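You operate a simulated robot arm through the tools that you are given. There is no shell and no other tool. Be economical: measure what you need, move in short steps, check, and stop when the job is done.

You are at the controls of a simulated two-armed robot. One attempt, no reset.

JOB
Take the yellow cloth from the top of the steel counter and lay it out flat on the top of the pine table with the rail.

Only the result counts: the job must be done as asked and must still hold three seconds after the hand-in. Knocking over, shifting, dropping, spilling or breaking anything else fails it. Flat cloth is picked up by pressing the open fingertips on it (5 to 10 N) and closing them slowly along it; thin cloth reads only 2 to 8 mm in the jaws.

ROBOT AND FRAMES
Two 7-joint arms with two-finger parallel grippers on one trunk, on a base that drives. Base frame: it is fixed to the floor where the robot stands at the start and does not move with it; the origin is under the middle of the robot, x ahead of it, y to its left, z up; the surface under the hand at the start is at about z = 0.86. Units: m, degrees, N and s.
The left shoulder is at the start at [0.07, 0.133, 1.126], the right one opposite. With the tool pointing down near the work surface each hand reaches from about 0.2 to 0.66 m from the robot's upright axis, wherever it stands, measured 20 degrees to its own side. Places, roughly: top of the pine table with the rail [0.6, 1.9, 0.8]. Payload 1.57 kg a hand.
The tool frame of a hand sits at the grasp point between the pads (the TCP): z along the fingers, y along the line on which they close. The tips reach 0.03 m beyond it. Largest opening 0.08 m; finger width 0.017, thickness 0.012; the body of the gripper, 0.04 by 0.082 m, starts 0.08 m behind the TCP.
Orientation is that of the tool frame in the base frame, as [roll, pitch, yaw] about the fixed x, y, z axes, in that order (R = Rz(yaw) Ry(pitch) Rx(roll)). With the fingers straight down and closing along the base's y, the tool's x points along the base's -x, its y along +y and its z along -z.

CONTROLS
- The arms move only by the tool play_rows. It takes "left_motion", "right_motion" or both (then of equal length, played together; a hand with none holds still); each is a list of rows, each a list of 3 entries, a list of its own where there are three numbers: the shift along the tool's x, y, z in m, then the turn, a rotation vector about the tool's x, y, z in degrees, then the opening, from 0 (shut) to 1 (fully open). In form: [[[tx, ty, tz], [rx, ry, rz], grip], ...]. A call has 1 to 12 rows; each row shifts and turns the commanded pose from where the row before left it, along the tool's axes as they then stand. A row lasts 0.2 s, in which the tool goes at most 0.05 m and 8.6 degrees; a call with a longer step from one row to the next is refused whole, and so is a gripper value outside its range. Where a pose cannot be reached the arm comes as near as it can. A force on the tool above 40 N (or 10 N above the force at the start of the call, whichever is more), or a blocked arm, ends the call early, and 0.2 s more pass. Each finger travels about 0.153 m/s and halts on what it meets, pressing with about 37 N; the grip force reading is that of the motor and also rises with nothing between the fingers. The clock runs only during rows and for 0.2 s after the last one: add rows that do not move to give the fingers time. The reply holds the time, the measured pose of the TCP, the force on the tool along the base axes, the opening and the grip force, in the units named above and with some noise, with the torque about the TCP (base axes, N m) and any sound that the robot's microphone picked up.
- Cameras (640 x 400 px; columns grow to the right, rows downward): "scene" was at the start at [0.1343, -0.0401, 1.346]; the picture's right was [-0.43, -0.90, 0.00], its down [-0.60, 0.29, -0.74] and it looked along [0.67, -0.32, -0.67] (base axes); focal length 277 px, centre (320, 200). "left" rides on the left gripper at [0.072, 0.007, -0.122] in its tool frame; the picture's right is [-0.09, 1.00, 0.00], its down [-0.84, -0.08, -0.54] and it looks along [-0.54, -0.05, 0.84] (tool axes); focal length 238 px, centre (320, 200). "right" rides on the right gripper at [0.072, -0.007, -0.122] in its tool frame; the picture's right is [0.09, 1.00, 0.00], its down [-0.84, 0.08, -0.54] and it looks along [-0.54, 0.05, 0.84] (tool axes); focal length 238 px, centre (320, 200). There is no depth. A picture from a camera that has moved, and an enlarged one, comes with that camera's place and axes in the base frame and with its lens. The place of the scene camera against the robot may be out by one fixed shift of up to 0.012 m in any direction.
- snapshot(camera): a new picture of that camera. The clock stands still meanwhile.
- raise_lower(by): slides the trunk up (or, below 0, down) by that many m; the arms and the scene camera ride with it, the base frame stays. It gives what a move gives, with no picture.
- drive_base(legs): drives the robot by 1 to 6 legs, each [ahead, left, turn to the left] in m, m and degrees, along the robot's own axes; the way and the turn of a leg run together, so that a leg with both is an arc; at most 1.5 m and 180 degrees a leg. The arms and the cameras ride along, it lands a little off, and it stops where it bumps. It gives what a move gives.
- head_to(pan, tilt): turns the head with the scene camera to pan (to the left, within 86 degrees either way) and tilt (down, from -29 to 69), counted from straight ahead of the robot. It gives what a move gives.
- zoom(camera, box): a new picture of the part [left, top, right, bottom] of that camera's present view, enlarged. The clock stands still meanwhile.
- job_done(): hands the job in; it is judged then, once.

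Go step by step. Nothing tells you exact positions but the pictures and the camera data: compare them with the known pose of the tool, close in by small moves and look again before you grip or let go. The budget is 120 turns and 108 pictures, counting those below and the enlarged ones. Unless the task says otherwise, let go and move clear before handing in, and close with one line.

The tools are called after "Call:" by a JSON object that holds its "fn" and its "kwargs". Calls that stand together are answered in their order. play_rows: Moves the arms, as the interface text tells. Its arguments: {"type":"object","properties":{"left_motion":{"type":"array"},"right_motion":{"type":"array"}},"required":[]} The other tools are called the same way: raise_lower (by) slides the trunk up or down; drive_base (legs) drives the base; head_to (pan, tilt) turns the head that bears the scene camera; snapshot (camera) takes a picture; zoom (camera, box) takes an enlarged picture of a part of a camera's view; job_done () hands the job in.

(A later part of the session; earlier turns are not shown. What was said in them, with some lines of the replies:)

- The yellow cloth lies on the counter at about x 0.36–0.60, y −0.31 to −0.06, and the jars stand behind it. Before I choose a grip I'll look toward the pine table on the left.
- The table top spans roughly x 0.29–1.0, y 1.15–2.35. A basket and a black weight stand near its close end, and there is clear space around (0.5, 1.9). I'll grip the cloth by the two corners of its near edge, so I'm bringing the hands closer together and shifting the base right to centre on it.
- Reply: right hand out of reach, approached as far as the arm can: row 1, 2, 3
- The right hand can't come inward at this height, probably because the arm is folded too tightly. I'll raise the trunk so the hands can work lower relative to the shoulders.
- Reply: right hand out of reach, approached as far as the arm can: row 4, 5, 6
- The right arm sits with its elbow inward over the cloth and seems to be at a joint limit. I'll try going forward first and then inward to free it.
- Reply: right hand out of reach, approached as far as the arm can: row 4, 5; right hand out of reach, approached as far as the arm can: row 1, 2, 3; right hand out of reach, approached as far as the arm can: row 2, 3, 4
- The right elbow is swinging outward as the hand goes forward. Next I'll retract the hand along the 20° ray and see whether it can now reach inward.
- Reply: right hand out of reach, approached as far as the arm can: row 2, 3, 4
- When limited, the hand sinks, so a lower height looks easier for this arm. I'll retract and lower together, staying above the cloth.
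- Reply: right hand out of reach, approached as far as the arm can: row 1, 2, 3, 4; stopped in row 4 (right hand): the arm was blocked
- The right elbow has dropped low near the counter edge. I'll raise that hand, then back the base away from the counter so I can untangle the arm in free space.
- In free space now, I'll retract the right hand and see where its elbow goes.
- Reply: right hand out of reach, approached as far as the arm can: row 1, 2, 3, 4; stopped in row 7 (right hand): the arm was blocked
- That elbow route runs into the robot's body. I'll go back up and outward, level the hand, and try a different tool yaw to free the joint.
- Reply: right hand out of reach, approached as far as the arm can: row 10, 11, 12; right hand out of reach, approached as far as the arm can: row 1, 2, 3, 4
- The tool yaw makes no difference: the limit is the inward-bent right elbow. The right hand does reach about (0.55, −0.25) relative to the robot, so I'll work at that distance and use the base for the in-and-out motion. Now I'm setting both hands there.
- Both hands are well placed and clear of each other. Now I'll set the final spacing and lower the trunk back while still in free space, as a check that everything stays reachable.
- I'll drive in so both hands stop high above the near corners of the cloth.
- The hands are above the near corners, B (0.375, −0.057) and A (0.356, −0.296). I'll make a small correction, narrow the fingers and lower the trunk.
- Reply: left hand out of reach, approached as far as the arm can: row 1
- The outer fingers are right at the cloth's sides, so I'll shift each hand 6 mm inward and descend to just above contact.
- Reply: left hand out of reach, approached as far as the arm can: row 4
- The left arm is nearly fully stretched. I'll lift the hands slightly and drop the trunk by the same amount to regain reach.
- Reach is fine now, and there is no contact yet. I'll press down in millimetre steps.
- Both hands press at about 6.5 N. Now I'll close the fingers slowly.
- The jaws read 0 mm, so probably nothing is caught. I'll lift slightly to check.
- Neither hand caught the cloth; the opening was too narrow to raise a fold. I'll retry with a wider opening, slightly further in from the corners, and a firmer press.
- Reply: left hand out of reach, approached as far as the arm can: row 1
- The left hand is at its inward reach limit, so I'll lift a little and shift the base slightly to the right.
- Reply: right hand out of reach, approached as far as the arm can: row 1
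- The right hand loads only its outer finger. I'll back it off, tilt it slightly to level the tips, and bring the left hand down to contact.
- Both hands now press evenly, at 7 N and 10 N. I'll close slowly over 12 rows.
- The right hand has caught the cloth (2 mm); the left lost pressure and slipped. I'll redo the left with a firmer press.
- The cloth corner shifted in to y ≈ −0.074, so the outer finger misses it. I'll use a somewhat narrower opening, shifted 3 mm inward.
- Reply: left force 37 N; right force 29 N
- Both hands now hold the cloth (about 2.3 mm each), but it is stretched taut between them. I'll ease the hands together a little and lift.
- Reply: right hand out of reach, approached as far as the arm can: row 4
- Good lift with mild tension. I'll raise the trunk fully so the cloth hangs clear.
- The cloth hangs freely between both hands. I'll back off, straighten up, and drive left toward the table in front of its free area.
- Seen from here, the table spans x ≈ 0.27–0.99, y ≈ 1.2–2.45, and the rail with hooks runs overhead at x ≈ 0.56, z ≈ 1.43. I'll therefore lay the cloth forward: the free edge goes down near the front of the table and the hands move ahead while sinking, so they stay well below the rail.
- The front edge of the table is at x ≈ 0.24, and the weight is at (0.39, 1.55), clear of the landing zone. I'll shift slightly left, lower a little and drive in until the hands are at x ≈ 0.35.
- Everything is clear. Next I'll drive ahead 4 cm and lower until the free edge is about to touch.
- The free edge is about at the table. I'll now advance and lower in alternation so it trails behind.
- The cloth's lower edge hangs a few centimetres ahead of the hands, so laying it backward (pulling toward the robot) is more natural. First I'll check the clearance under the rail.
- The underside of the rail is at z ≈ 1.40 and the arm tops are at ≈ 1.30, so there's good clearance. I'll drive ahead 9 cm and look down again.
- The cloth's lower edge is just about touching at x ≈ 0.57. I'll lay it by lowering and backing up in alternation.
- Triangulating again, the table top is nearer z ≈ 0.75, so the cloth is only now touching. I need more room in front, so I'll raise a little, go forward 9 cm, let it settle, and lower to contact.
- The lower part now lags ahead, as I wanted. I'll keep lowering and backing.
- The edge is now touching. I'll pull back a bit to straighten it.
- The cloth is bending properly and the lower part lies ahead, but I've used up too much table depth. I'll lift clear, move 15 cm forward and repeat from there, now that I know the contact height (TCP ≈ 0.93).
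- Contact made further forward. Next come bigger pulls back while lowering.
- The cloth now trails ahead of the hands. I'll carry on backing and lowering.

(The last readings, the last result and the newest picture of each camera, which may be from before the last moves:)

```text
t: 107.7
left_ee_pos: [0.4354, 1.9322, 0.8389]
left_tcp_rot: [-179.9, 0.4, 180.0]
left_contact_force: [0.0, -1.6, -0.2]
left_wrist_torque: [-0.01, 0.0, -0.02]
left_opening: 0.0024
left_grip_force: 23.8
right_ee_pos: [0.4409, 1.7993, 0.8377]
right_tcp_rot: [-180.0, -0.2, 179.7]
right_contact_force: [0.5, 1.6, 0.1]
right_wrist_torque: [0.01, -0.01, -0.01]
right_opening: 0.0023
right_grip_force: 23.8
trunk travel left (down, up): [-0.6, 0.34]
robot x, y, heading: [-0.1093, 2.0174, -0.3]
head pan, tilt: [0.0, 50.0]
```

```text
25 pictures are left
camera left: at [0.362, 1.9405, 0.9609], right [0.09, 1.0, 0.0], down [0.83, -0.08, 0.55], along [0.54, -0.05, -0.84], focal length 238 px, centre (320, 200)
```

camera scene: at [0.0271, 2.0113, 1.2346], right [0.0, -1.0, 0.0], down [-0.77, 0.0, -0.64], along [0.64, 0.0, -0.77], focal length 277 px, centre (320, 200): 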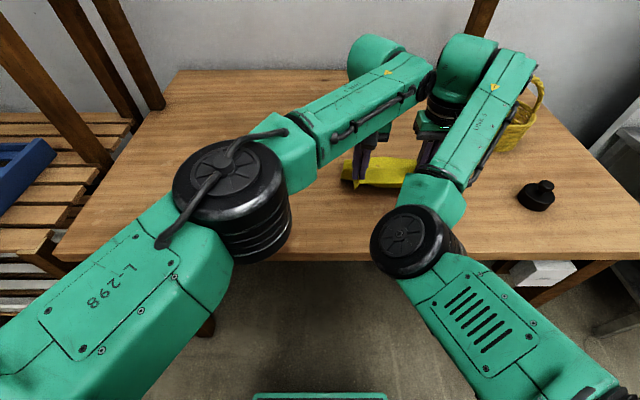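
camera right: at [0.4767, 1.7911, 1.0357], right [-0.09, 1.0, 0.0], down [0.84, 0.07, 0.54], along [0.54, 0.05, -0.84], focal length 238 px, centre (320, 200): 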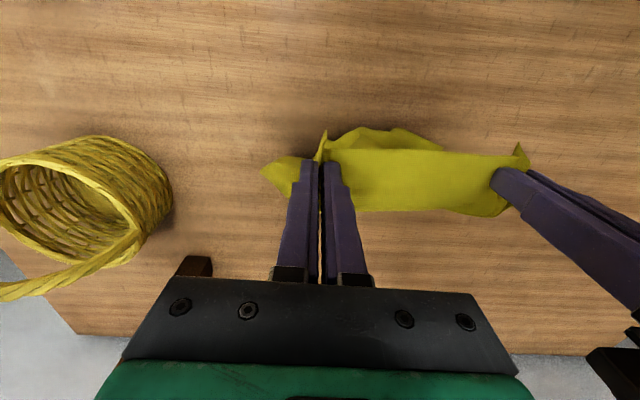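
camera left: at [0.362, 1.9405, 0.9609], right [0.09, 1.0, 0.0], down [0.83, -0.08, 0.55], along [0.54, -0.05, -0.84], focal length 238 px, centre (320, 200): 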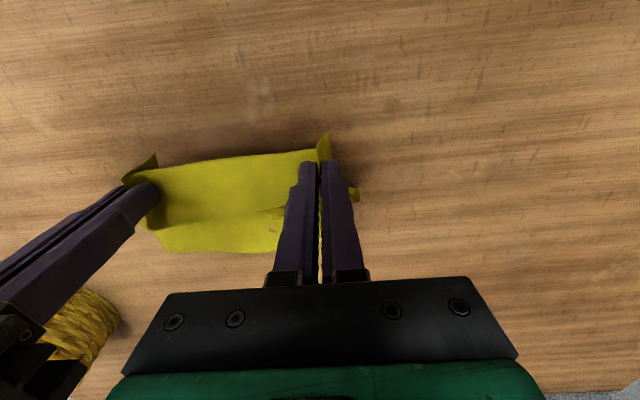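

The far part now lies flat ahead, with its far edge at x ≈ 0.57. Two more back-and-lower steps.

Call:
{"fn": "drive_base", "kwargs": {"legs": [[-0.045, 0, 0]]}}

Call:
{"fn": "raise_lower", "kwargs": {"by": -0.025}}

Call:
{"fn": "snapshot", "kwargs": {"camera": "left"}}

Call:
{"fn": "snapshot", "kwargs": {"camera": "right"}}

```text
t: 108.6
left_ee_pos: [0.3898, 1.9334, 0.8388]
left_tcp_rot: [-179.9, 0.3, 179.9]
left_contact_force: [0.2, -0.7, -0.3]
left_wrist_torque: [-0.05, -0.04, -0.03]
left_opening: 0.0021
left_grip_force: 23.6
right_ee_pos: [0.3961, 1.7995, 0.838]
right_tcp_rot: [179.9, -0.2, 179.8]
right_contact_force: [0.2, 1.9, -0.4]
right_wrist_torque: [0.07, 0.0, -0.08]
right_opening: 0.0023
right_grip_force: 23.7
trunk travel left (down, up): [-0.6, 0.34]
robot x, y, heading: [-0.1538, 2.0157, -0.5]
head pan, tilt: [0.0, 50.0]
```

```text
t: 109.3
left_ee_pos: [0.3898, 1.9333, 0.8153]
left_tcp_rot: [-179.9, 0.3, 179.9]
left_contact_force: [0.2, -1.0, -0.6]
left_wrist_torque: [-0.06, -0.04, -0.05]
left_opening: 0.002
left_grip_force: 23.8
right_ee_pos: [0.3964, 1.7987, 0.8143]
right_tcp_rot: [179.9, -0.1, 179.8]
right_contact_force: [0.1, 1.2, -0.2]
right_wrist_torque: [0.04, 0.0, 0.01]
right_opening: 0.0023
right_grip_force: 23.9
trunk travel left (down, up): [-0.575, 0.365]
robot x, y, heading: [-0.152, 2.0141, -0.0]
head pan, tilt: [0.0, 50.0]
```

```text
24 pictures are left
camera left: at [0.3169, 1.9407, 0.9361], right [0.09, 1.0, 0.0], down [0.83, -0.08, 0.55], along [0.54, -0.05, -0.84], focal length 238 px, centre (320, 200)
```

left: 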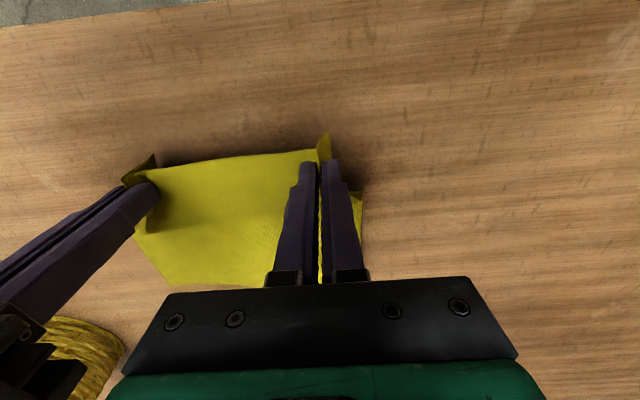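

```text
23 pictures are left
camera right: at [0.3239, 1.7923, 0.9353], right [-0.09, 1.0, 0.0], down [0.84, 0.07, 0.54], along [0.54, 0.05, -0.84], focal length 238 px, centre (320, 200)
```

right: 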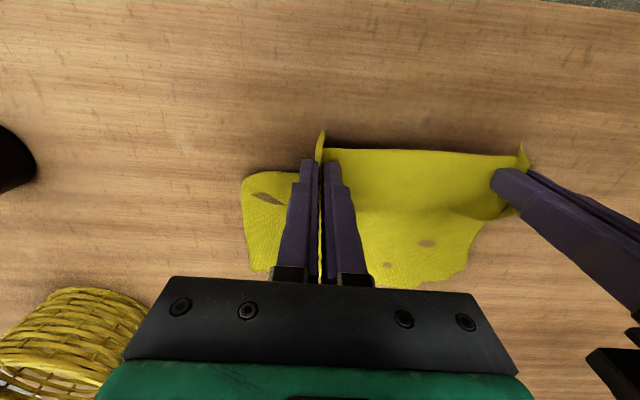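

Call:
{"fn": "raise_lower", "kwargs": {"by": -0.02}}

Call:
{"fn": "drive_base", "kwargs": {"legs": [[-0.025, 0, 0]]}}

Call:
{"fn": "play_rows", "kwargs": {"left_motion": [[[0, 0, 0.003], [0, 0, 0], 0.0], [[0, 0, 0.003], [0, 0, 0], 0.0], [[0, 0, 0.003], [0, 0, 0], 0.0]], "right_motion": [[[0, 0, 0.003], [0, 0, 0], 0.0], [[0, 0, 0.003], [0, 0, 0], 0.0], [[0, 0, 0.003], [0, 0, 0], 0.0]]}}

Call:
{"fn": "snapshot", "kwargs": {"camera": "right"}}

```text
t: 110.0
left_ee_pos: [0.3895, 1.9331, 0.7946]
left_tcp_rot: [-180.0, 0.3, 179.9]
left_contact_force: [0.0, -2.7, -0.3]
left_wrist_torque: [-0.04, 0.02, -0.04]
left_opening: 0.0022
left_grip_force: 24.1
right_ee_pos: [0.3966, 1.7985, 0.7932]
right_tcp_rot: [179.9, -0.1, 179.8]
right_contact_force: [0.3, 1.6, 0.0]
right_wrist_torque: [0.05, -0.01, 0.0]
right_opening: 0.0021
right_grip_force: 23.6
trunk travel left (down, up): [-0.555, 0.385]
robot x, y, heading: [-0.1521, 2.0177, 0.0]
head pan, tilt: [0.0, 50.0]
```

```text
t: 110.8
left_ee_pos: [0.3647, 1.9329, 0.7939]
left_tcp_rot: [-179.8, 0.3, 180.0]
left_contact_force: [0.2, -2.1, 0.3]
left_wrist_torque: [-0.07, -0.03, -0.02]
left_opening: 0.0021
left_grip_force: 24.7
right_ee_pos: [0.3719, 1.7992, 0.7944]
right_tcp_rot: [179.8, -0.1, 179.9]
right_contact_force: [0.2, 1.6, 0.3]
right_wrist_torque: [0.05, 0.01, 0.0]
right_opening: 0.0019
right_grip_force: 23.7
trunk travel left (down, up): [-0.555, 0.385]
robot x, y, heading: [-0.1772, 2.0162, -0.4]
head pan, tilt: [0.0, 50.0]
```

```text
t: 111.6
left_ee_pos: [0.3656, 1.9345, 0.7856]
left_tcp_rot: [-180.0, 0.3, 179.9]
left_contact_force: [0.1, -1.0, 0.1]
left_wrist_torque: [-0.03, 0.0, 0.0]
left_opening: 0.0021
left_grip_force: 23.8
right_ee_pos: [0.3711, 1.7999, 0.7843]
right_tcp_rot: [179.8, -0.2, 179.8]
right_contact_force: [-0.4, 1.0, 0.3]
right_wrist_torque: [0.03, 0.02, 0.0]
right_opening: 0.002
right_grip_force: 23.4
trunk travel left (down, up): [-0.555, 0.385]
robot x, y, heading: [-0.1788, 2.013, -0.4]
head pan, tilt: [0.0, 50.0]
```

```text
22 pictures are left
camera right: at [0.2998, 1.7925, 0.9057], right [-0.09, 1.0, 0.0], down [0.84, 0.07, 0.54], along [0.54, 0.05, -0.84], focal length 238 px, centre (320, 200)
```

right: 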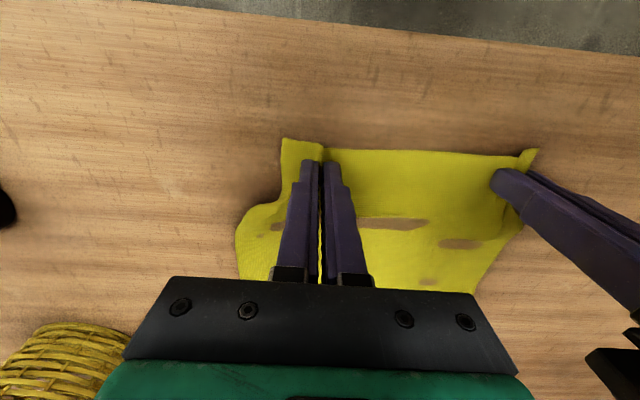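

Call:
{"fn": "play_rows", "kwargs": {"left_motion": [[[0.002, 0, 0.002], [0, 0, 0], 0.0], [[0.002, 0, 0.002], [0, 0, 0], 0.0]], "right_motion": [[[0.002, 0, 0.002], [0, 0, 0], 0.0], [[0.002, 0, 0.002], [0, 0, 0], 0.0]]}}

```text
t: 112.2
left_ee_pos: [0.3609, 1.9332, 0.7828]
left_tcp_rot: [-179.8, 0.2, 179.9]
left_contact_force: [-0.1, 0.0, 0.1]
left_wrist_torque: [-0.04, -0.01, 0.0]
left_opening: 0.0023
left_grip_force: 24.1
right_ee_pos: [0.3675, 1.7994, 0.7809]
right_tcp_rot: [180.0, 0.0, 179.8]
right_contact_force: [0.5, 0.9, 3.9]
right_wrist_torque: [0.01, -0.05, 0.05]
right_opening: 0.0022
right_grip_force: 23.6
trunk travel left (down, up): [-0.555, 0.385]
robot x, y, heading: [-0.1798, 2.0168, -0.1]
head pan, tilt: [0.0, 50.0]
```

The tips touch at table z ≈ 0.75. I'll pull back 1 cm to take out slack, then open slowly with light pressure so the pinch folds spread out again.

Call:
{"fn": "play_rows", "kwargs": {"left_motion": [[[0.005, 0, 0], [0, 0, 0], 0.0], [[0.005, 0, 0], [0, 0, 0], 0.0], [[0, 0, 0.001], [0, 0, 0], 0.0], [[0, 0, 0.0007], [0, 0, 0], 0.0]], "right_motion": [[[0.005, 0, 0], [0, 0, 0], 0.0], [[0.005, 0, 0], [0, 0, 0], 0.0], [[0, 0, 0], [0, 0, 0], 0.0], [[0, 0, 0], [0, 0, 0], 0.0]]}}

Call:
{"fn": "snapshot", "kwargs": {"camera": "right"}}

Call:
{"fn": "snapshot", "kwargs": {"camera": "left"}}

```text
t: 113.2
left_ee_pos: [0.349, 1.9342, 0.7814]
left_tcp_rot: [-179.6, 0.5, 179.9]
left_contact_force: [1.8, -9.4, 0.1]
left_wrist_torque: [-0.3, -0.01, -0.01]
left_opening: 0.0021
left_grip_force: 23.9
right_ee_pos: [0.3627, 1.799, 0.781]
right_tcp_rot: [180.0, 0.3, 179.9]
right_contact_force: [6.5, 10.4, 30.8]
right_wrist_torque: [0.23, -0.15, 0.05]
right_opening: 0.0021
right_grip_force: 23.6
right hand out of reach, approached as far as the arm can: row 1, 2
trunk travel left (down, up): [-0.555, 0.385]
robot x, y, heading: [-0.1759, 2.0178, -0.4]
head pan, tilt: [0.0, 50.0]
```

```text
21 pictures are left
camera right: at [0.2898, 1.7918, 0.9024], right [-0.09, 1.0, 0.0], down [0.83, 0.08, 0.55], along [0.54, 0.05, -0.84], focal length 238 px, centre (320, 200)
```

right: 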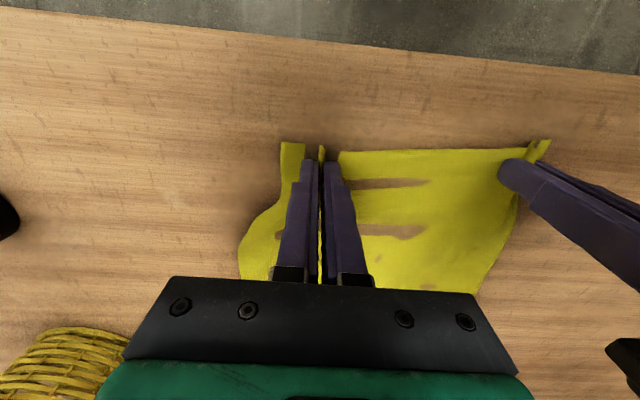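

```text
20 pictures are left
camera left: at [0.276, 1.9422, 0.9033], right [0.09, 1.0, -0.01], down [0.83, -0.08, 0.55], along [0.55, -0.06, -0.84], focal length 238 px, centre (320, 200)
```

left: 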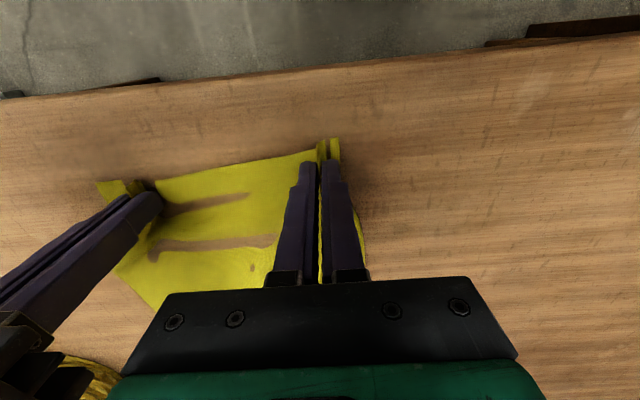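

Call:
{"fn": "play_rows", "kwargs": {"left_motion": [[[0, 0, 0.0008], [0, 0, 0], 0.0], [[0, 0, 0], [0, 0, 0], 0.0]], "right_motion": [[[-0.003, 0, -0.0035], [0, 0, 0], 0.0], [[0, 0, 0], [0, 0, 0], 0.0]]}}

```text
t: 113.8
left_ee_pos: [0.3481, 1.9352, 0.7808]
left_tcp_rot: [-179.8, 0.5, 179.8]
left_contact_force: [-0.7, -8.9, 12.6]
left_wrist_torque: [-0.23, 0.03, -0.03]
left_opening: 0.0022
left_grip_force: 23.9
right_ee_pos: [0.3635, 1.7973, 0.7811]
right_tcp_rot: [179.8, -0.3, 179.8]
right_contact_force: [-2.9, 11.4, 5.8]
right_wrist_torque: [0.34, 0.04, 0.02]
right_opening: 0.0022
right_grip_force: 23.9
trunk travel left (down, up): [-0.555, 0.385]
robot x, y, heading: [-0.1775, 2.0131, 0.2]
head pan, tilt: [0.0, 50.0]
```

The cloth is nearly taut and both hands press lightly. I'll open slowly to let go and spread the folds.

Call:
{"fn": "play_rows", "kwargs": {"left_motion": [[[0, 0, -0.0003], [0, 0, 0], 0.05], [[0, 0, 0], [0, 0, 0], 0.1], [[0, 0, 0], [0, 0, 0], 0.15], [[0, 0, 0], [0, 0, 0], 0.2], [[0, 0, 0], [0, 0, 0], 0.25], [[0, 0, 0], [0, 0, 0], 0.3], [[0, 0, 0], [0, 0, 0], 0.35]], "right_motion": [[[0, 0, 0], [0, 0, 0], 0.05], [[0, 0, 0], [0, 0, 0], 0.1], [[0, 0, 0], [0, 0, 0], 0.15], [[0, 0, 0], [0, 0, 0], 0.2], [[0, 0, 0], [0, 0, 0], 0.25], [[0, 0, 0], [0, 0, 0], 0.3], [[0, 0, 0], [0, 0, 0], 0.35]]}}

Call:
{"fn": "snapshot", "kwargs": {"camera": "right"}}

Call:
{"fn": "snapshot", "kwargs": {"camera": "left"}}

```text
t: 115.4
left_ee_pos: [0.3494, 1.9323, 0.7815]
left_tcp_rot: [-179.8, 0.5, 179.9]
left_contact_force: [1.7, -2.8, 21.5]
left_wrist_torque: [0.1, 0.06, 0.0]
left_opening: 0.0237
left_grip_force: 0.1
right_ee_pos: [0.3641, 1.7977, 0.7825]
right_tcp_rot: [180.0, 0.1, 179.8]
right_contact_force: [-0.2, -0.1, 0.5]
right_wrist_torque: [-0.03, 0.02, 0.03]
right_opening: 0.0278
right_grip_force: 0.1
trunk travel left (down, up): [-0.555, 0.385]
robot x, y, heading: [-0.1783, 2.0129, -0.2]
head pan, tilt: [0.0, 50.0]
```

```text
19 pictures are left
camera right: at [0.2928, 1.7897, 0.9042], right [-0.09, 1.0, 0.0], down [0.84, 0.07, 0.54], along [0.54, 0.05, -0.84], focal length 238 px, centre (320, 200)
```

right: 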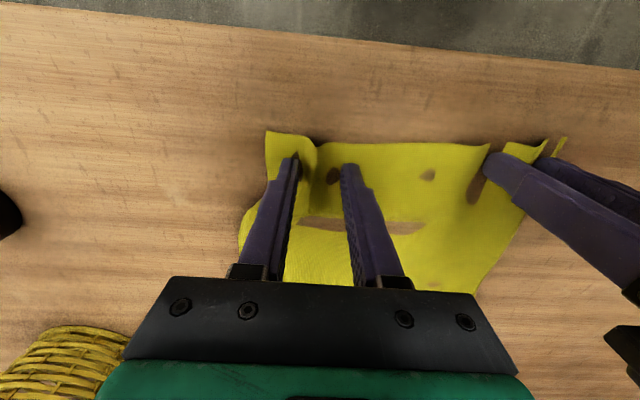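

```text
18 pictures are left
camera left: at [0.2766, 1.9407, 0.9022], right [0.09, 1.0, 0.0], down [0.83, -0.08, 0.55], along [0.55, -0.05, -0.84], focal length 238 px, centre (320, 200)
```

left: 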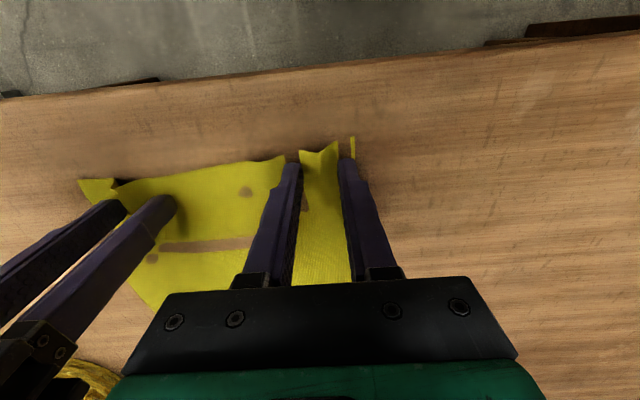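

The folds are opening nicely. I'll lift both hands straight up and inspect.

Call:
{"fn": "play_rows", "kwargs": {"left_motion": [[[0, 0, -0.003], [0, 0, 0], 0.35], [[0, 0, -0.01], [0, 0, 0], 0.35], [[0, 0, -0.02], [0, 0, 0], 0.35], [[0, 0, -0.03], [0, 0, 0], 0.35]], "right_motion": [[[0, 0, -0.003], [0, 0, 0], 0.35], [[0, 0, -0.01], [0, 0, 0], 0.35], [[0, 0, -0.02], [0, 0, 0], 0.35], [[0, 0, -0.03], [0, 0, 0], 0.35]]}}

Call:
{"fn": "raise_lower", "kwargs": {"by": 0.1}}

Call:
{"fn": "snapshot", "kwargs": {"camera": "right"}}

Call:
{"fn": "snapshot", "kwargs": {"camera": "left"}}

```text
t: 116.4
left_ee_pos: [0.3494, 1.933, 0.8414]
left_tcp_rot: [-179.9, 0.3, 179.9]
left_contact_force: [-0.3, 0.1, 0.1]
left_wrist_torque: [0.0, 0.0, 0.01]
left_opening: 0.028
left_grip_force: 0.0
right_ee_pos: [0.3807, 1.7898, 0.8408]
right_tcp_rot: [179.8, 0.0, 179.8]
right_contact_force: [-0.6, -0.2, -0.2]
right_wrist_torque: [0.03, -0.01, 0.02]
right_opening: 0.0277
right_grip_force: 0.0
right hand out of reach, approached as far as the arm can: row 2, 3, 4
trunk travel left (down, up): [-0.555, 0.385]
robot x, y, heading: [-0.1736, 2.0149, 0.0]
head pan, tilt: [0.0, 50.0]
```

```text
t: 117.7
left_ee_pos: [0.3511, 1.9325, 0.9412]
left_tcp_rot: [-179.8, 0.4, 179.9]
left_contact_force: [-0.4, -0.1, -0.3]
left_wrist_torque: [0.0, -0.01, 0.01]
left_opening: 0.028
left_grip_force: 0.1
right_ee_pos: [0.3815, 1.79, 0.9419]
right_tcp_rot: [179.9, -0.1, 179.7]
right_contact_force: [-0.1, 0.9, 0.5]
right_wrist_torque: [0.01, 0.03, 0.0]
right_opening: 0.028
right_grip_force: 0.1
trunk travel left (down, up): [-0.655, 0.285]
robot x, y, heading: [-0.1791, 2.0169, -0.2]
head pan, tilt: [0.0, 50.0]
```

```text
17 pictures are left
camera right: at [0.3093, 1.7839, 1.0619], right [-0.09, 1.0, 0.0], down [0.84, 0.07, 0.54], along [0.54, 0.05, -0.84], focal length 238 px, centre (320, 200)
```

right: 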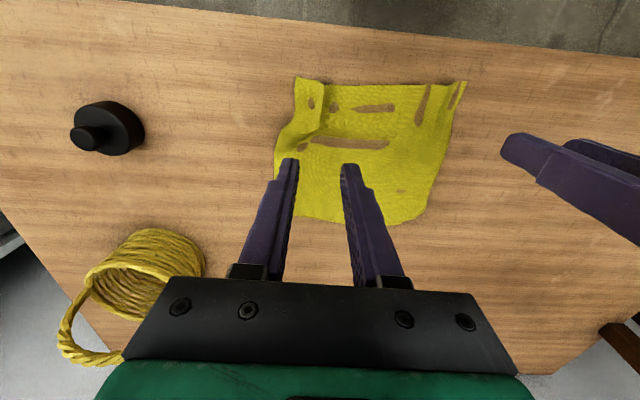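

```text
16 pictures are left
camera left: at [0.279, 1.9407, 1.0629], right [0.09, 1.0, 0.0], down [0.83, -0.08, 0.55], along [0.54, -0.05, -0.84], focal length 238 px, centre (320, 200)
```

left: 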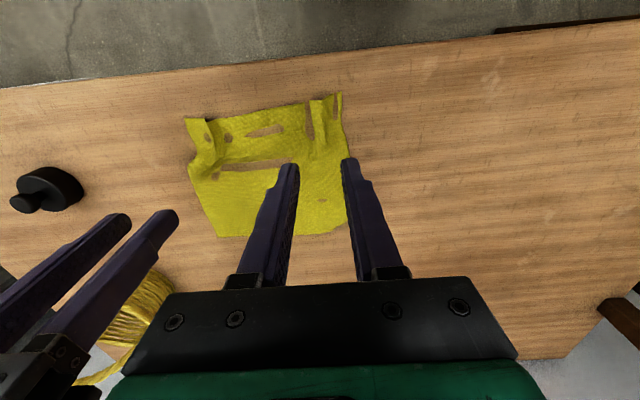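

The cloth lies flat except for two small ridges at the near corners where it was pinched. I'll zoom in, then smooth those by pressing closed fingertips on each corner and dragging outward.

Call:
{"fn": "zoom", "kwargs": {"camera": "left", "box": [170, 80, 370, 250]}}

```text
2.35 times, centred on (270, 165) of left
camera zoom: at [0.279, 1.9407, 1.0629], right [0.09, 1.0, 0.0], down [0.83, -0.08, 0.55], along [0.54, -0.05, -0.84], focal length 561 px, centre (438, 282)
```

zoom: 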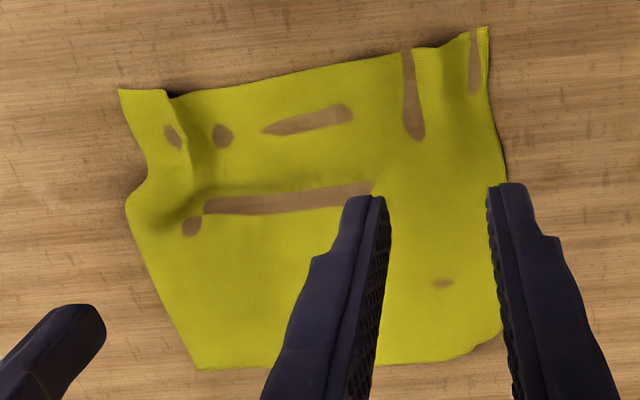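

Call:
{"fn": "play_rows", "kwargs": {"left_motion": [[[0.004, 0.0195, 0], [0, 0, 0], 0.0], [[0, 0, 0], [0, 0, 0], 0.0]], "right_motion": [[[0.0, -0.018, 0], [0, 0, 0], 0.0], [[0.0245, 0, 0], [0, 0, 0], 0.0]]}}

Call:
{"fn": "raise_lower", "kwargs": {"by": -0.11}}

Call:
{"fn": "play_rows", "kwargs": {"left_motion": [[[0, 0, 0.02], [0, 0, 0], 0.0], [[0, 0, 0.015], [0, 0, 0], 0.0]], "right_motion": [[[0, 0, 0.02], [0, 0, 0], 0.0], [[0, 0, 0.015], [0, 0, 0], 0.0]]}}

Call:
{"fn": "snapshot", "kwargs": {"camera": "left"}}

Call:
{"fn": "snapshot", "kwargs": {"camera": "right"}}

```text
t: 118.3
left_ee_pos: [0.3468, 1.9528, 0.9414]
left_tcp_rot: [-180.0, 0.3, 179.9]
left_contact_force: [-0.1, 0.3, 0.1]
left_wrist_torque: [0.04, -0.02, -0.01]
left_opening: 0.0001
left_grip_force: 21.7
right_ee_pos: [0.3687, 1.7659, 0.9385]
right_tcp_rot: [180.0, -0.1, 179.8]
right_contact_force: [-0.9, 0.3, -0.3]
right_wrist_torque: [0.02, -0.02, -0.01]
right_opening: 0.0
right_grip_force: 21.4
right hand out of reach, approached as far as the arm can: row 2
trunk travel left (down, up): [-0.655, 0.285]
robot x, y, heading: [-0.1804, 2.0114, -0.2]
head pan, tilt: [0.0, 50.0]
```

```text
t: 119.7
left_ee_pos: [0.3458, 1.9523, 0.8326]
left_tcp_rot: [-179.9, 0.3, 179.9]
left_contact_force: [-0.3, -0.5, 0.1]
left_wrist_torque: [0.0, -0.01, -0.01]
left_opening: 0.0
left_grip_force: 21.2
right_ee_pos: [0.3688, 1.7659, 0.8274]
right_tcp_rot: [179.9, -0.1, 179.7]
right_contact_force: [-1.1, -0.3, -0.2]
right_wrist_torque: [0.0, 0.0, -0.02]
right_opening: 0.0001
right_grip_force: 21.6
trunk travel left (down, up): [-0.545, 0.395]
robot x, y, heading: [-0.1737, 2.0194, -0.3]
head pan, tilt: [0.0, 50.0]
```

```text
t: 120.3
left_ee_pos: [0.3482, 1.9523, 0.7963]
left_tcp_rot: [-179.9, 0.3, 179.9]
left_contact_force: [0.1, -0.3, 0.3]
left_wrist_torque: [-0.02, 0.0, 0.0]
left_opening: 0.0
left_grip_force: 21.5
right_ee_pos: [0.3691, 1.767, 0.7932]
right_tcp_rot: [179.9, -0.1, 179.8]
right_contact_force: [-0.6, 0.0, -0.6]
right_wrist_torque: [-0.04, -0.04, -0.01]
right_opening: 0.0
right_grip_force: 21.2
trunk travel left (down, up): [-0.545, 0.395]
robot x, y, heading: [-0.1794, 2.016, -0.0]
head pan, tilt: [0.0, 50.0]
```

```text
14 pictures are left
camera left: at [0.2749, 1.9602, 0.918], right [0.09, 1.0, 0.0], down [0.83, -0.08, 0.55], along [0.54, -0.05, -0.84], focal length 238 px, centre (320, 200)
```

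left: 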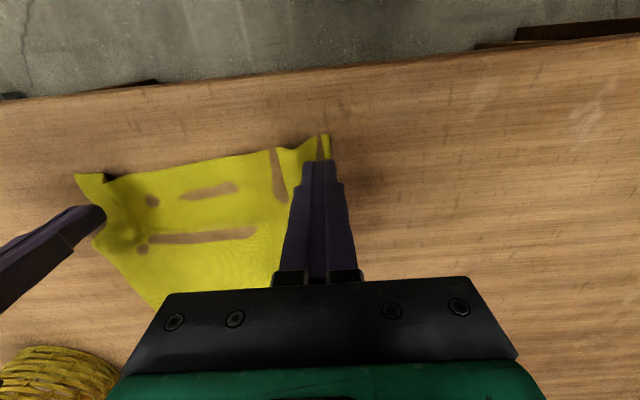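

```text
13 pictures are left
camera right: at [0.2971, 1.7601, 0.9149], right [-0.09, 1.0, 0.0], down [0.84, 0.07, 0.54], along [0.54, 0.05, -0.84], focal length 238 px, centre (320, 200)
```

right: 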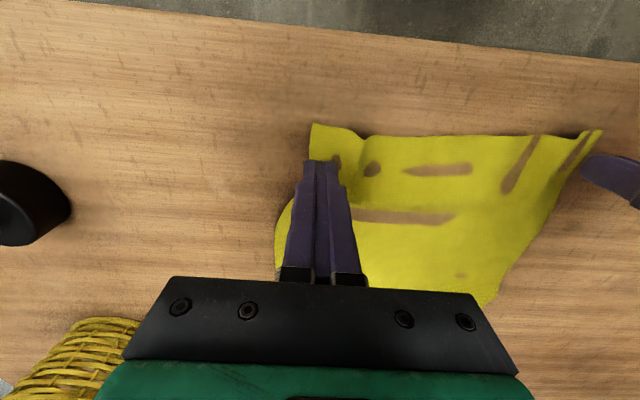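

Call:
{"fn": "play_rows", "kwargs": {"left_motion": [[[0, 0, 0.013], [0, 0, 0], 0.0], [[0, 0, 0.002], [0, 0, 0], 0.0], [[0, 0, 0.001], [0, 0, 0], 0.0]], "right_motion": [[[0, 0, 0.01], [0, 0, 0], 0.0], [[0, 0, 0.002], [0, 0, 0], 0.0], [[0, 0, 0.001], [0, 0, 0], 0.0]]}}

```text
t: 121.1
left_ee_pos: [0.3471, 1.9522, 0.7816]
left_tcp_rot: [-179.8, 0.4, 179.9]
left_contact_force: [0.4, -0.8, 2.7]
left_wrist_torque: [-0.01, -0.02, -0.03]
left_opening: 0.0
left_grip_force: 21.8
right_ee_pos: [0.3688, 1.7672, 0.7804]
right_tcp_rot: [179.9, 0.1, 179.9]
right_contact_force: [1.8, -0.5, 5.6]
right_wrist_torque: [0.02, -0.05, -0.03]
right_opening: 0.0
right_grip_force: 21.4
trunk travel left (down, up): [-0.545, 0.395]
robot x, y, heading: [-0.178, 2.017, -0.3]
head pan, tilt: [0.0, 50.0]
```

Light contact on both sides. I'll press slightly more and drag outward 2 cm, then lift.

Call:
{"fn": "play_rows", "kwargs": {"left_motion": [[[0, 0, 0.0008], [0, 0, 0], 0.0], [[0, 0.004, 0], [0, 0, 0], 0.0], [[0, 0.004, 0], [0, 0, 0], 0.0], [[0, 0.004, 0], [0, 0, 0], 0.0], [[0, 0.004, 0], [0, 0, 0], 0.0], [[0, 0.004, 0], [0, 0, 0], 0.0]], "right_motion": [[[0, 0, 0.0003], [0, 0, 0], 0.0], [[0, -0.004, 0], [0, 0, 0], 0.0], [[0, -0.004, 0], [0, 0, 0], 0.0], [[0, -0.004, 0], [0, 0, 0], 0.0], [[0, -0.004, 0], [0, 0, 0], 0.0], [[0, -0.004, 0], [0, 0, 0], 0.0]]}}

Call:
{"fn": "snapshot", "kwargs": {"camera": "left"}}

Call:
{"fn": "snapshot", "kwargs": {"camera": "right"}}

```text
t: 122.5
left_ee_pos: [0.3441, 1.9732, 0.7801]
left_tcp_rot: [-179.8, 0.6, 179.8]
left_contact_force: [0.8, -6.3, 12.0]
left_wrist_torque: [-0.2, 0.0, -0.01]
left_opening: 0.0002
left_grip_force: 21.2
right_ee_pos: [0.3675, 1.7467, 0.781]
right_tcp_rot: [179.9, 0.1, 179.9]
right_contact_force: [0.2, 4.7, 5.2]
right_wrist_torque: [0.14, -0.02, 0.02]
right_opening: 0.0
right_grip_force: 21.3
trunk travel left (down, up): [-0.545, 0.395]
robot x, y, heading: [-0.1804, 2.0134, -0.3]
head pan, tilt: [0.0, 50.0]
```

```text
12 pictures are left
camera left: at [0.2728, 1.9799, 0.9023], right [0.1, 1.0, 0.0], down [0.83, -0.08, 0.55], along [0.55, -0.05, -0.84], focal length 238 px, centre (320, 200)
```

left: 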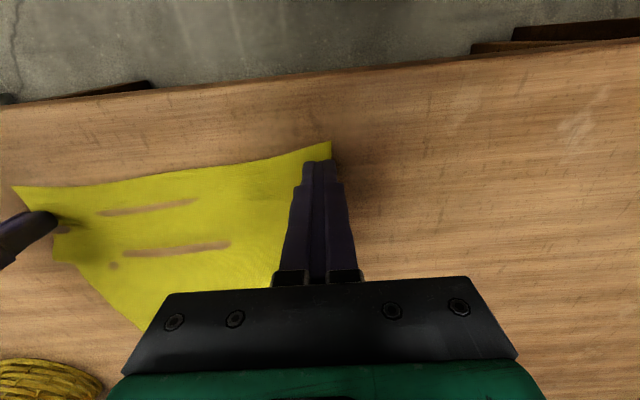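

```text
11 pictures are left
camera right: at [0.295, 1.7406, 0.9028], right [-0.09, 1.0, 0.0], down [0.84, 0.07, 0.54], along [0.54, 0.05, -0.84], focal length 238 px, centre (320, 200)
```

right: 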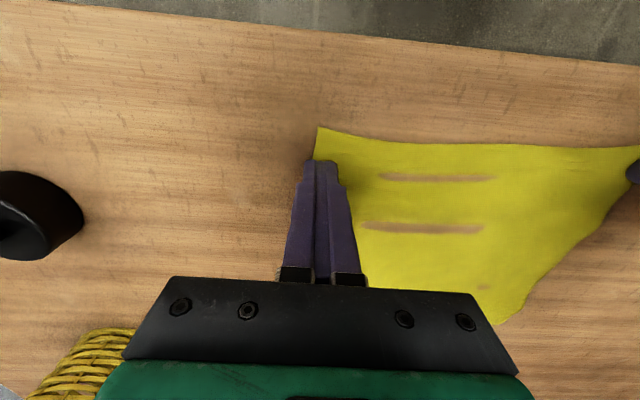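

The ridges are gone and the near edge is straight. I'll lift off and check the whole cloth.

Call:
{"fn": "play_rows", "kwargs": {"left_motion": [[[0, 0, -0.003], [0, 0, 0], 0.0], [[0, 0, -0.02], [0, 0, 0], 0.0], [[0, 0, -0.03], [0, 0, 0], 0.0]], "right_motion": [[[0, 0, -0.003], [0, 0, 0], 0.0], [[0, -0.005, -0.02], [0, 0, 0], 0.0], [[0, -0.01, -0.02], [0, 0, 0], 0.0]]}}

Call:
{"fn": "raise_lower", "kwargs": {"by": 0.16}}

Call:
{"fn": "zoom", "kwargs": {"camera": "left", "box": [120, 80, 370, 280]}}

Call:
{"fn": "snapshot", "kwargs": {"camera": "right"}}

```text
t: 123.3
left_ee_pos: [0.3465, 1.9721, 0.8329]
left_tcp_rot: [-179.9, 0.2, 179.8]
left_contact_force: [0.7, -0.6, 0.7]
left_wrist_torque: [0.0, 0.01, 0.0]
left_opening: 0.0001
left_grip_force: 21.8
right_ee_pos: [0.3697, 1.7302, 0.8218]
right_tcp_rot: [179.8, -0.1, 179.9]
right_contact_force: [0.5, -0.5, -0.4]
right_wrist_torque: [0.03, 0.04, 0.04]
right_opening: 0.0
right_grip_force: 21.5
trunk travel left (down, up): [-0.545, 0.395]
robot x, y, heading: [-0.1786, 2.0177, -0.2]
head pan, tilt: [0.0, 50.0]
```

```text
t: 125.2
left_ee_pos: [0.3478, 1.9721, 0.9932]
left_tcp_rot: [-179.9, 0.3, 179.9]
left_contact_force: [-0.4, -0.5, 0.5]
left_wrist_torque: [0.02, -0.01, 0.02]
left_opening: 0.0002
left_grip_force: 20.9
right_ee_pos: [0.3683, 1.7318, 0.9826]
right_tcp_rot: [179.9, -0.1, 179.8]
right_contact_force: [0.3, 0.5, -0.1]
right_wrist_torque: [0.0, 0.0, -0.04]
right_opening: 0.0
right_grip_force: 21.4
trunk travel left (down, up): [-0.705, 0.235]
robot x, y, heading: [-0.18, 2.0161, -0.2]
head pan, tilt: [0.0, 50.0]
```

```text
2.00 times, centred on (245, 180) of left
camera zoom: at [0.2749, 1.98, 1.1137], right [0.09, 1.0, 0.0], down [0.83, -0.08, 0.55], along [0.54, -0.05, -0.84], focal length 477 px, centre (470, 240)
```

zoom: 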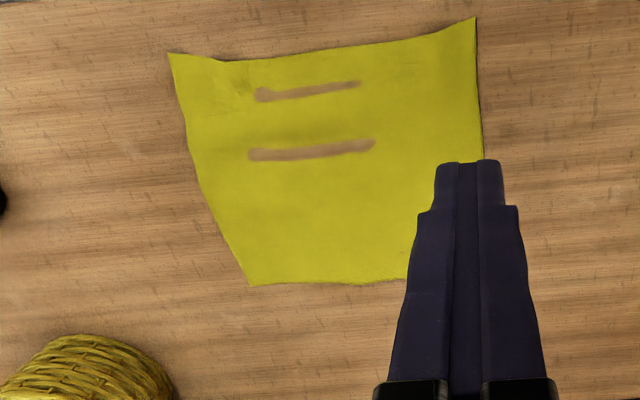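

```text
9 pictures are left
camera right: at [0.2975, 1.7247, 1.1039], right [-0.09, 1.0, 0.0], down [0.84, 0.07, 0.54], along [0.54, 0.05, -0.84], focal length 238 px, centre (320, 200)
```

right: 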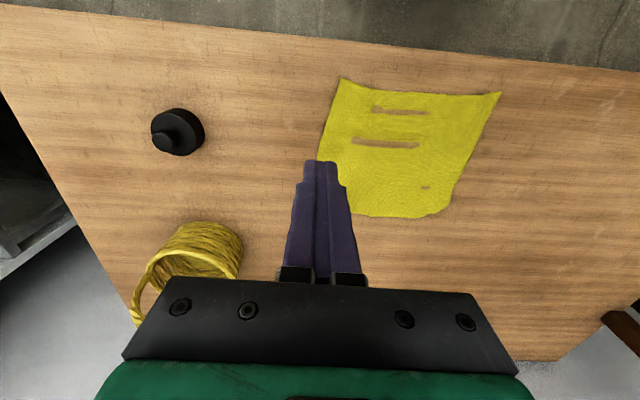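

The cloth lies flat and square on the table, about 0.22 × 0.23 m, wholly on the top, and the basket and weight haven't moved. I'll back the robot away and take a last look.

Call:
{"fn": "drive_base", "kwargs": {"legs": [[-0.25, 0, 0]]}}

Call:
{"fn": "snapshot", "kwargs": {"camera": "scene"}}

```text
t: 127.0
left_ee_pos: [0.0986, 1.9731, 0.9902]
left_tcp_rot: [-179.9, 0.2, 179.9]
left_contact_force: [-0.6, -0.6, 0.5]
left_wrist_torque: [-0.02, -0.01, 0.0]
left_opening: 0.0
left_grip_force: 21.2
right_ee_pos: [0.1213, 1.7305, 0.9814]
right_tcp_rot: [179.9, -0.1, 179.8]
right_contact_force: [0.2, -0.7, 0.5]
right_wrist_torque: [0.02, 0.02, -0.03]
right_opening: 0.0002
right_grip_force: 21.3
trunk travel left (down, up): [-0.705, 0.235]
robot x, y, heading: [-0.4252, 2.0175, -0.2]
head pan, tilt: [0.0, 50.0]
```

```text
8 pictures are left
camera scene: at [-0.2902, 2.0123, 1.3395], right [0.0, -1.0, 0.0], down [-0.77, 0.0, -0.64], along [0.64, 0.0, -0.77], focal length 277 px, centre (320, 200)
```

scene: 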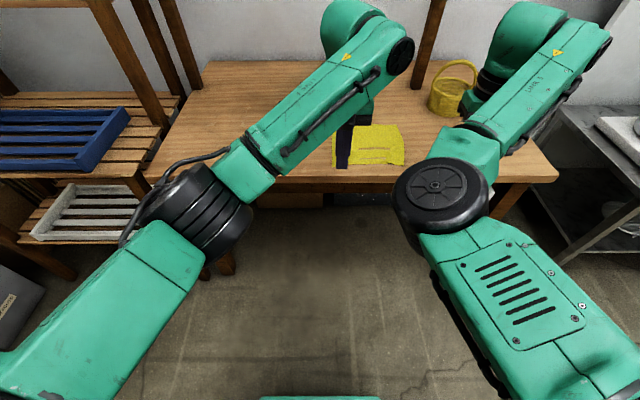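

The cloth lies flat on the pine table and both hands are clear, so I'm handing in.

Call:
{"fn": "job_done", "kwargs": {}}

```text
The job is handed in.
```

The yellow cloth is off the steel counter and lies flat on the pine table with the rail, apart from a few slight ripples. Both hands are clear of it, and I saw nothing else on the counter or table moved.
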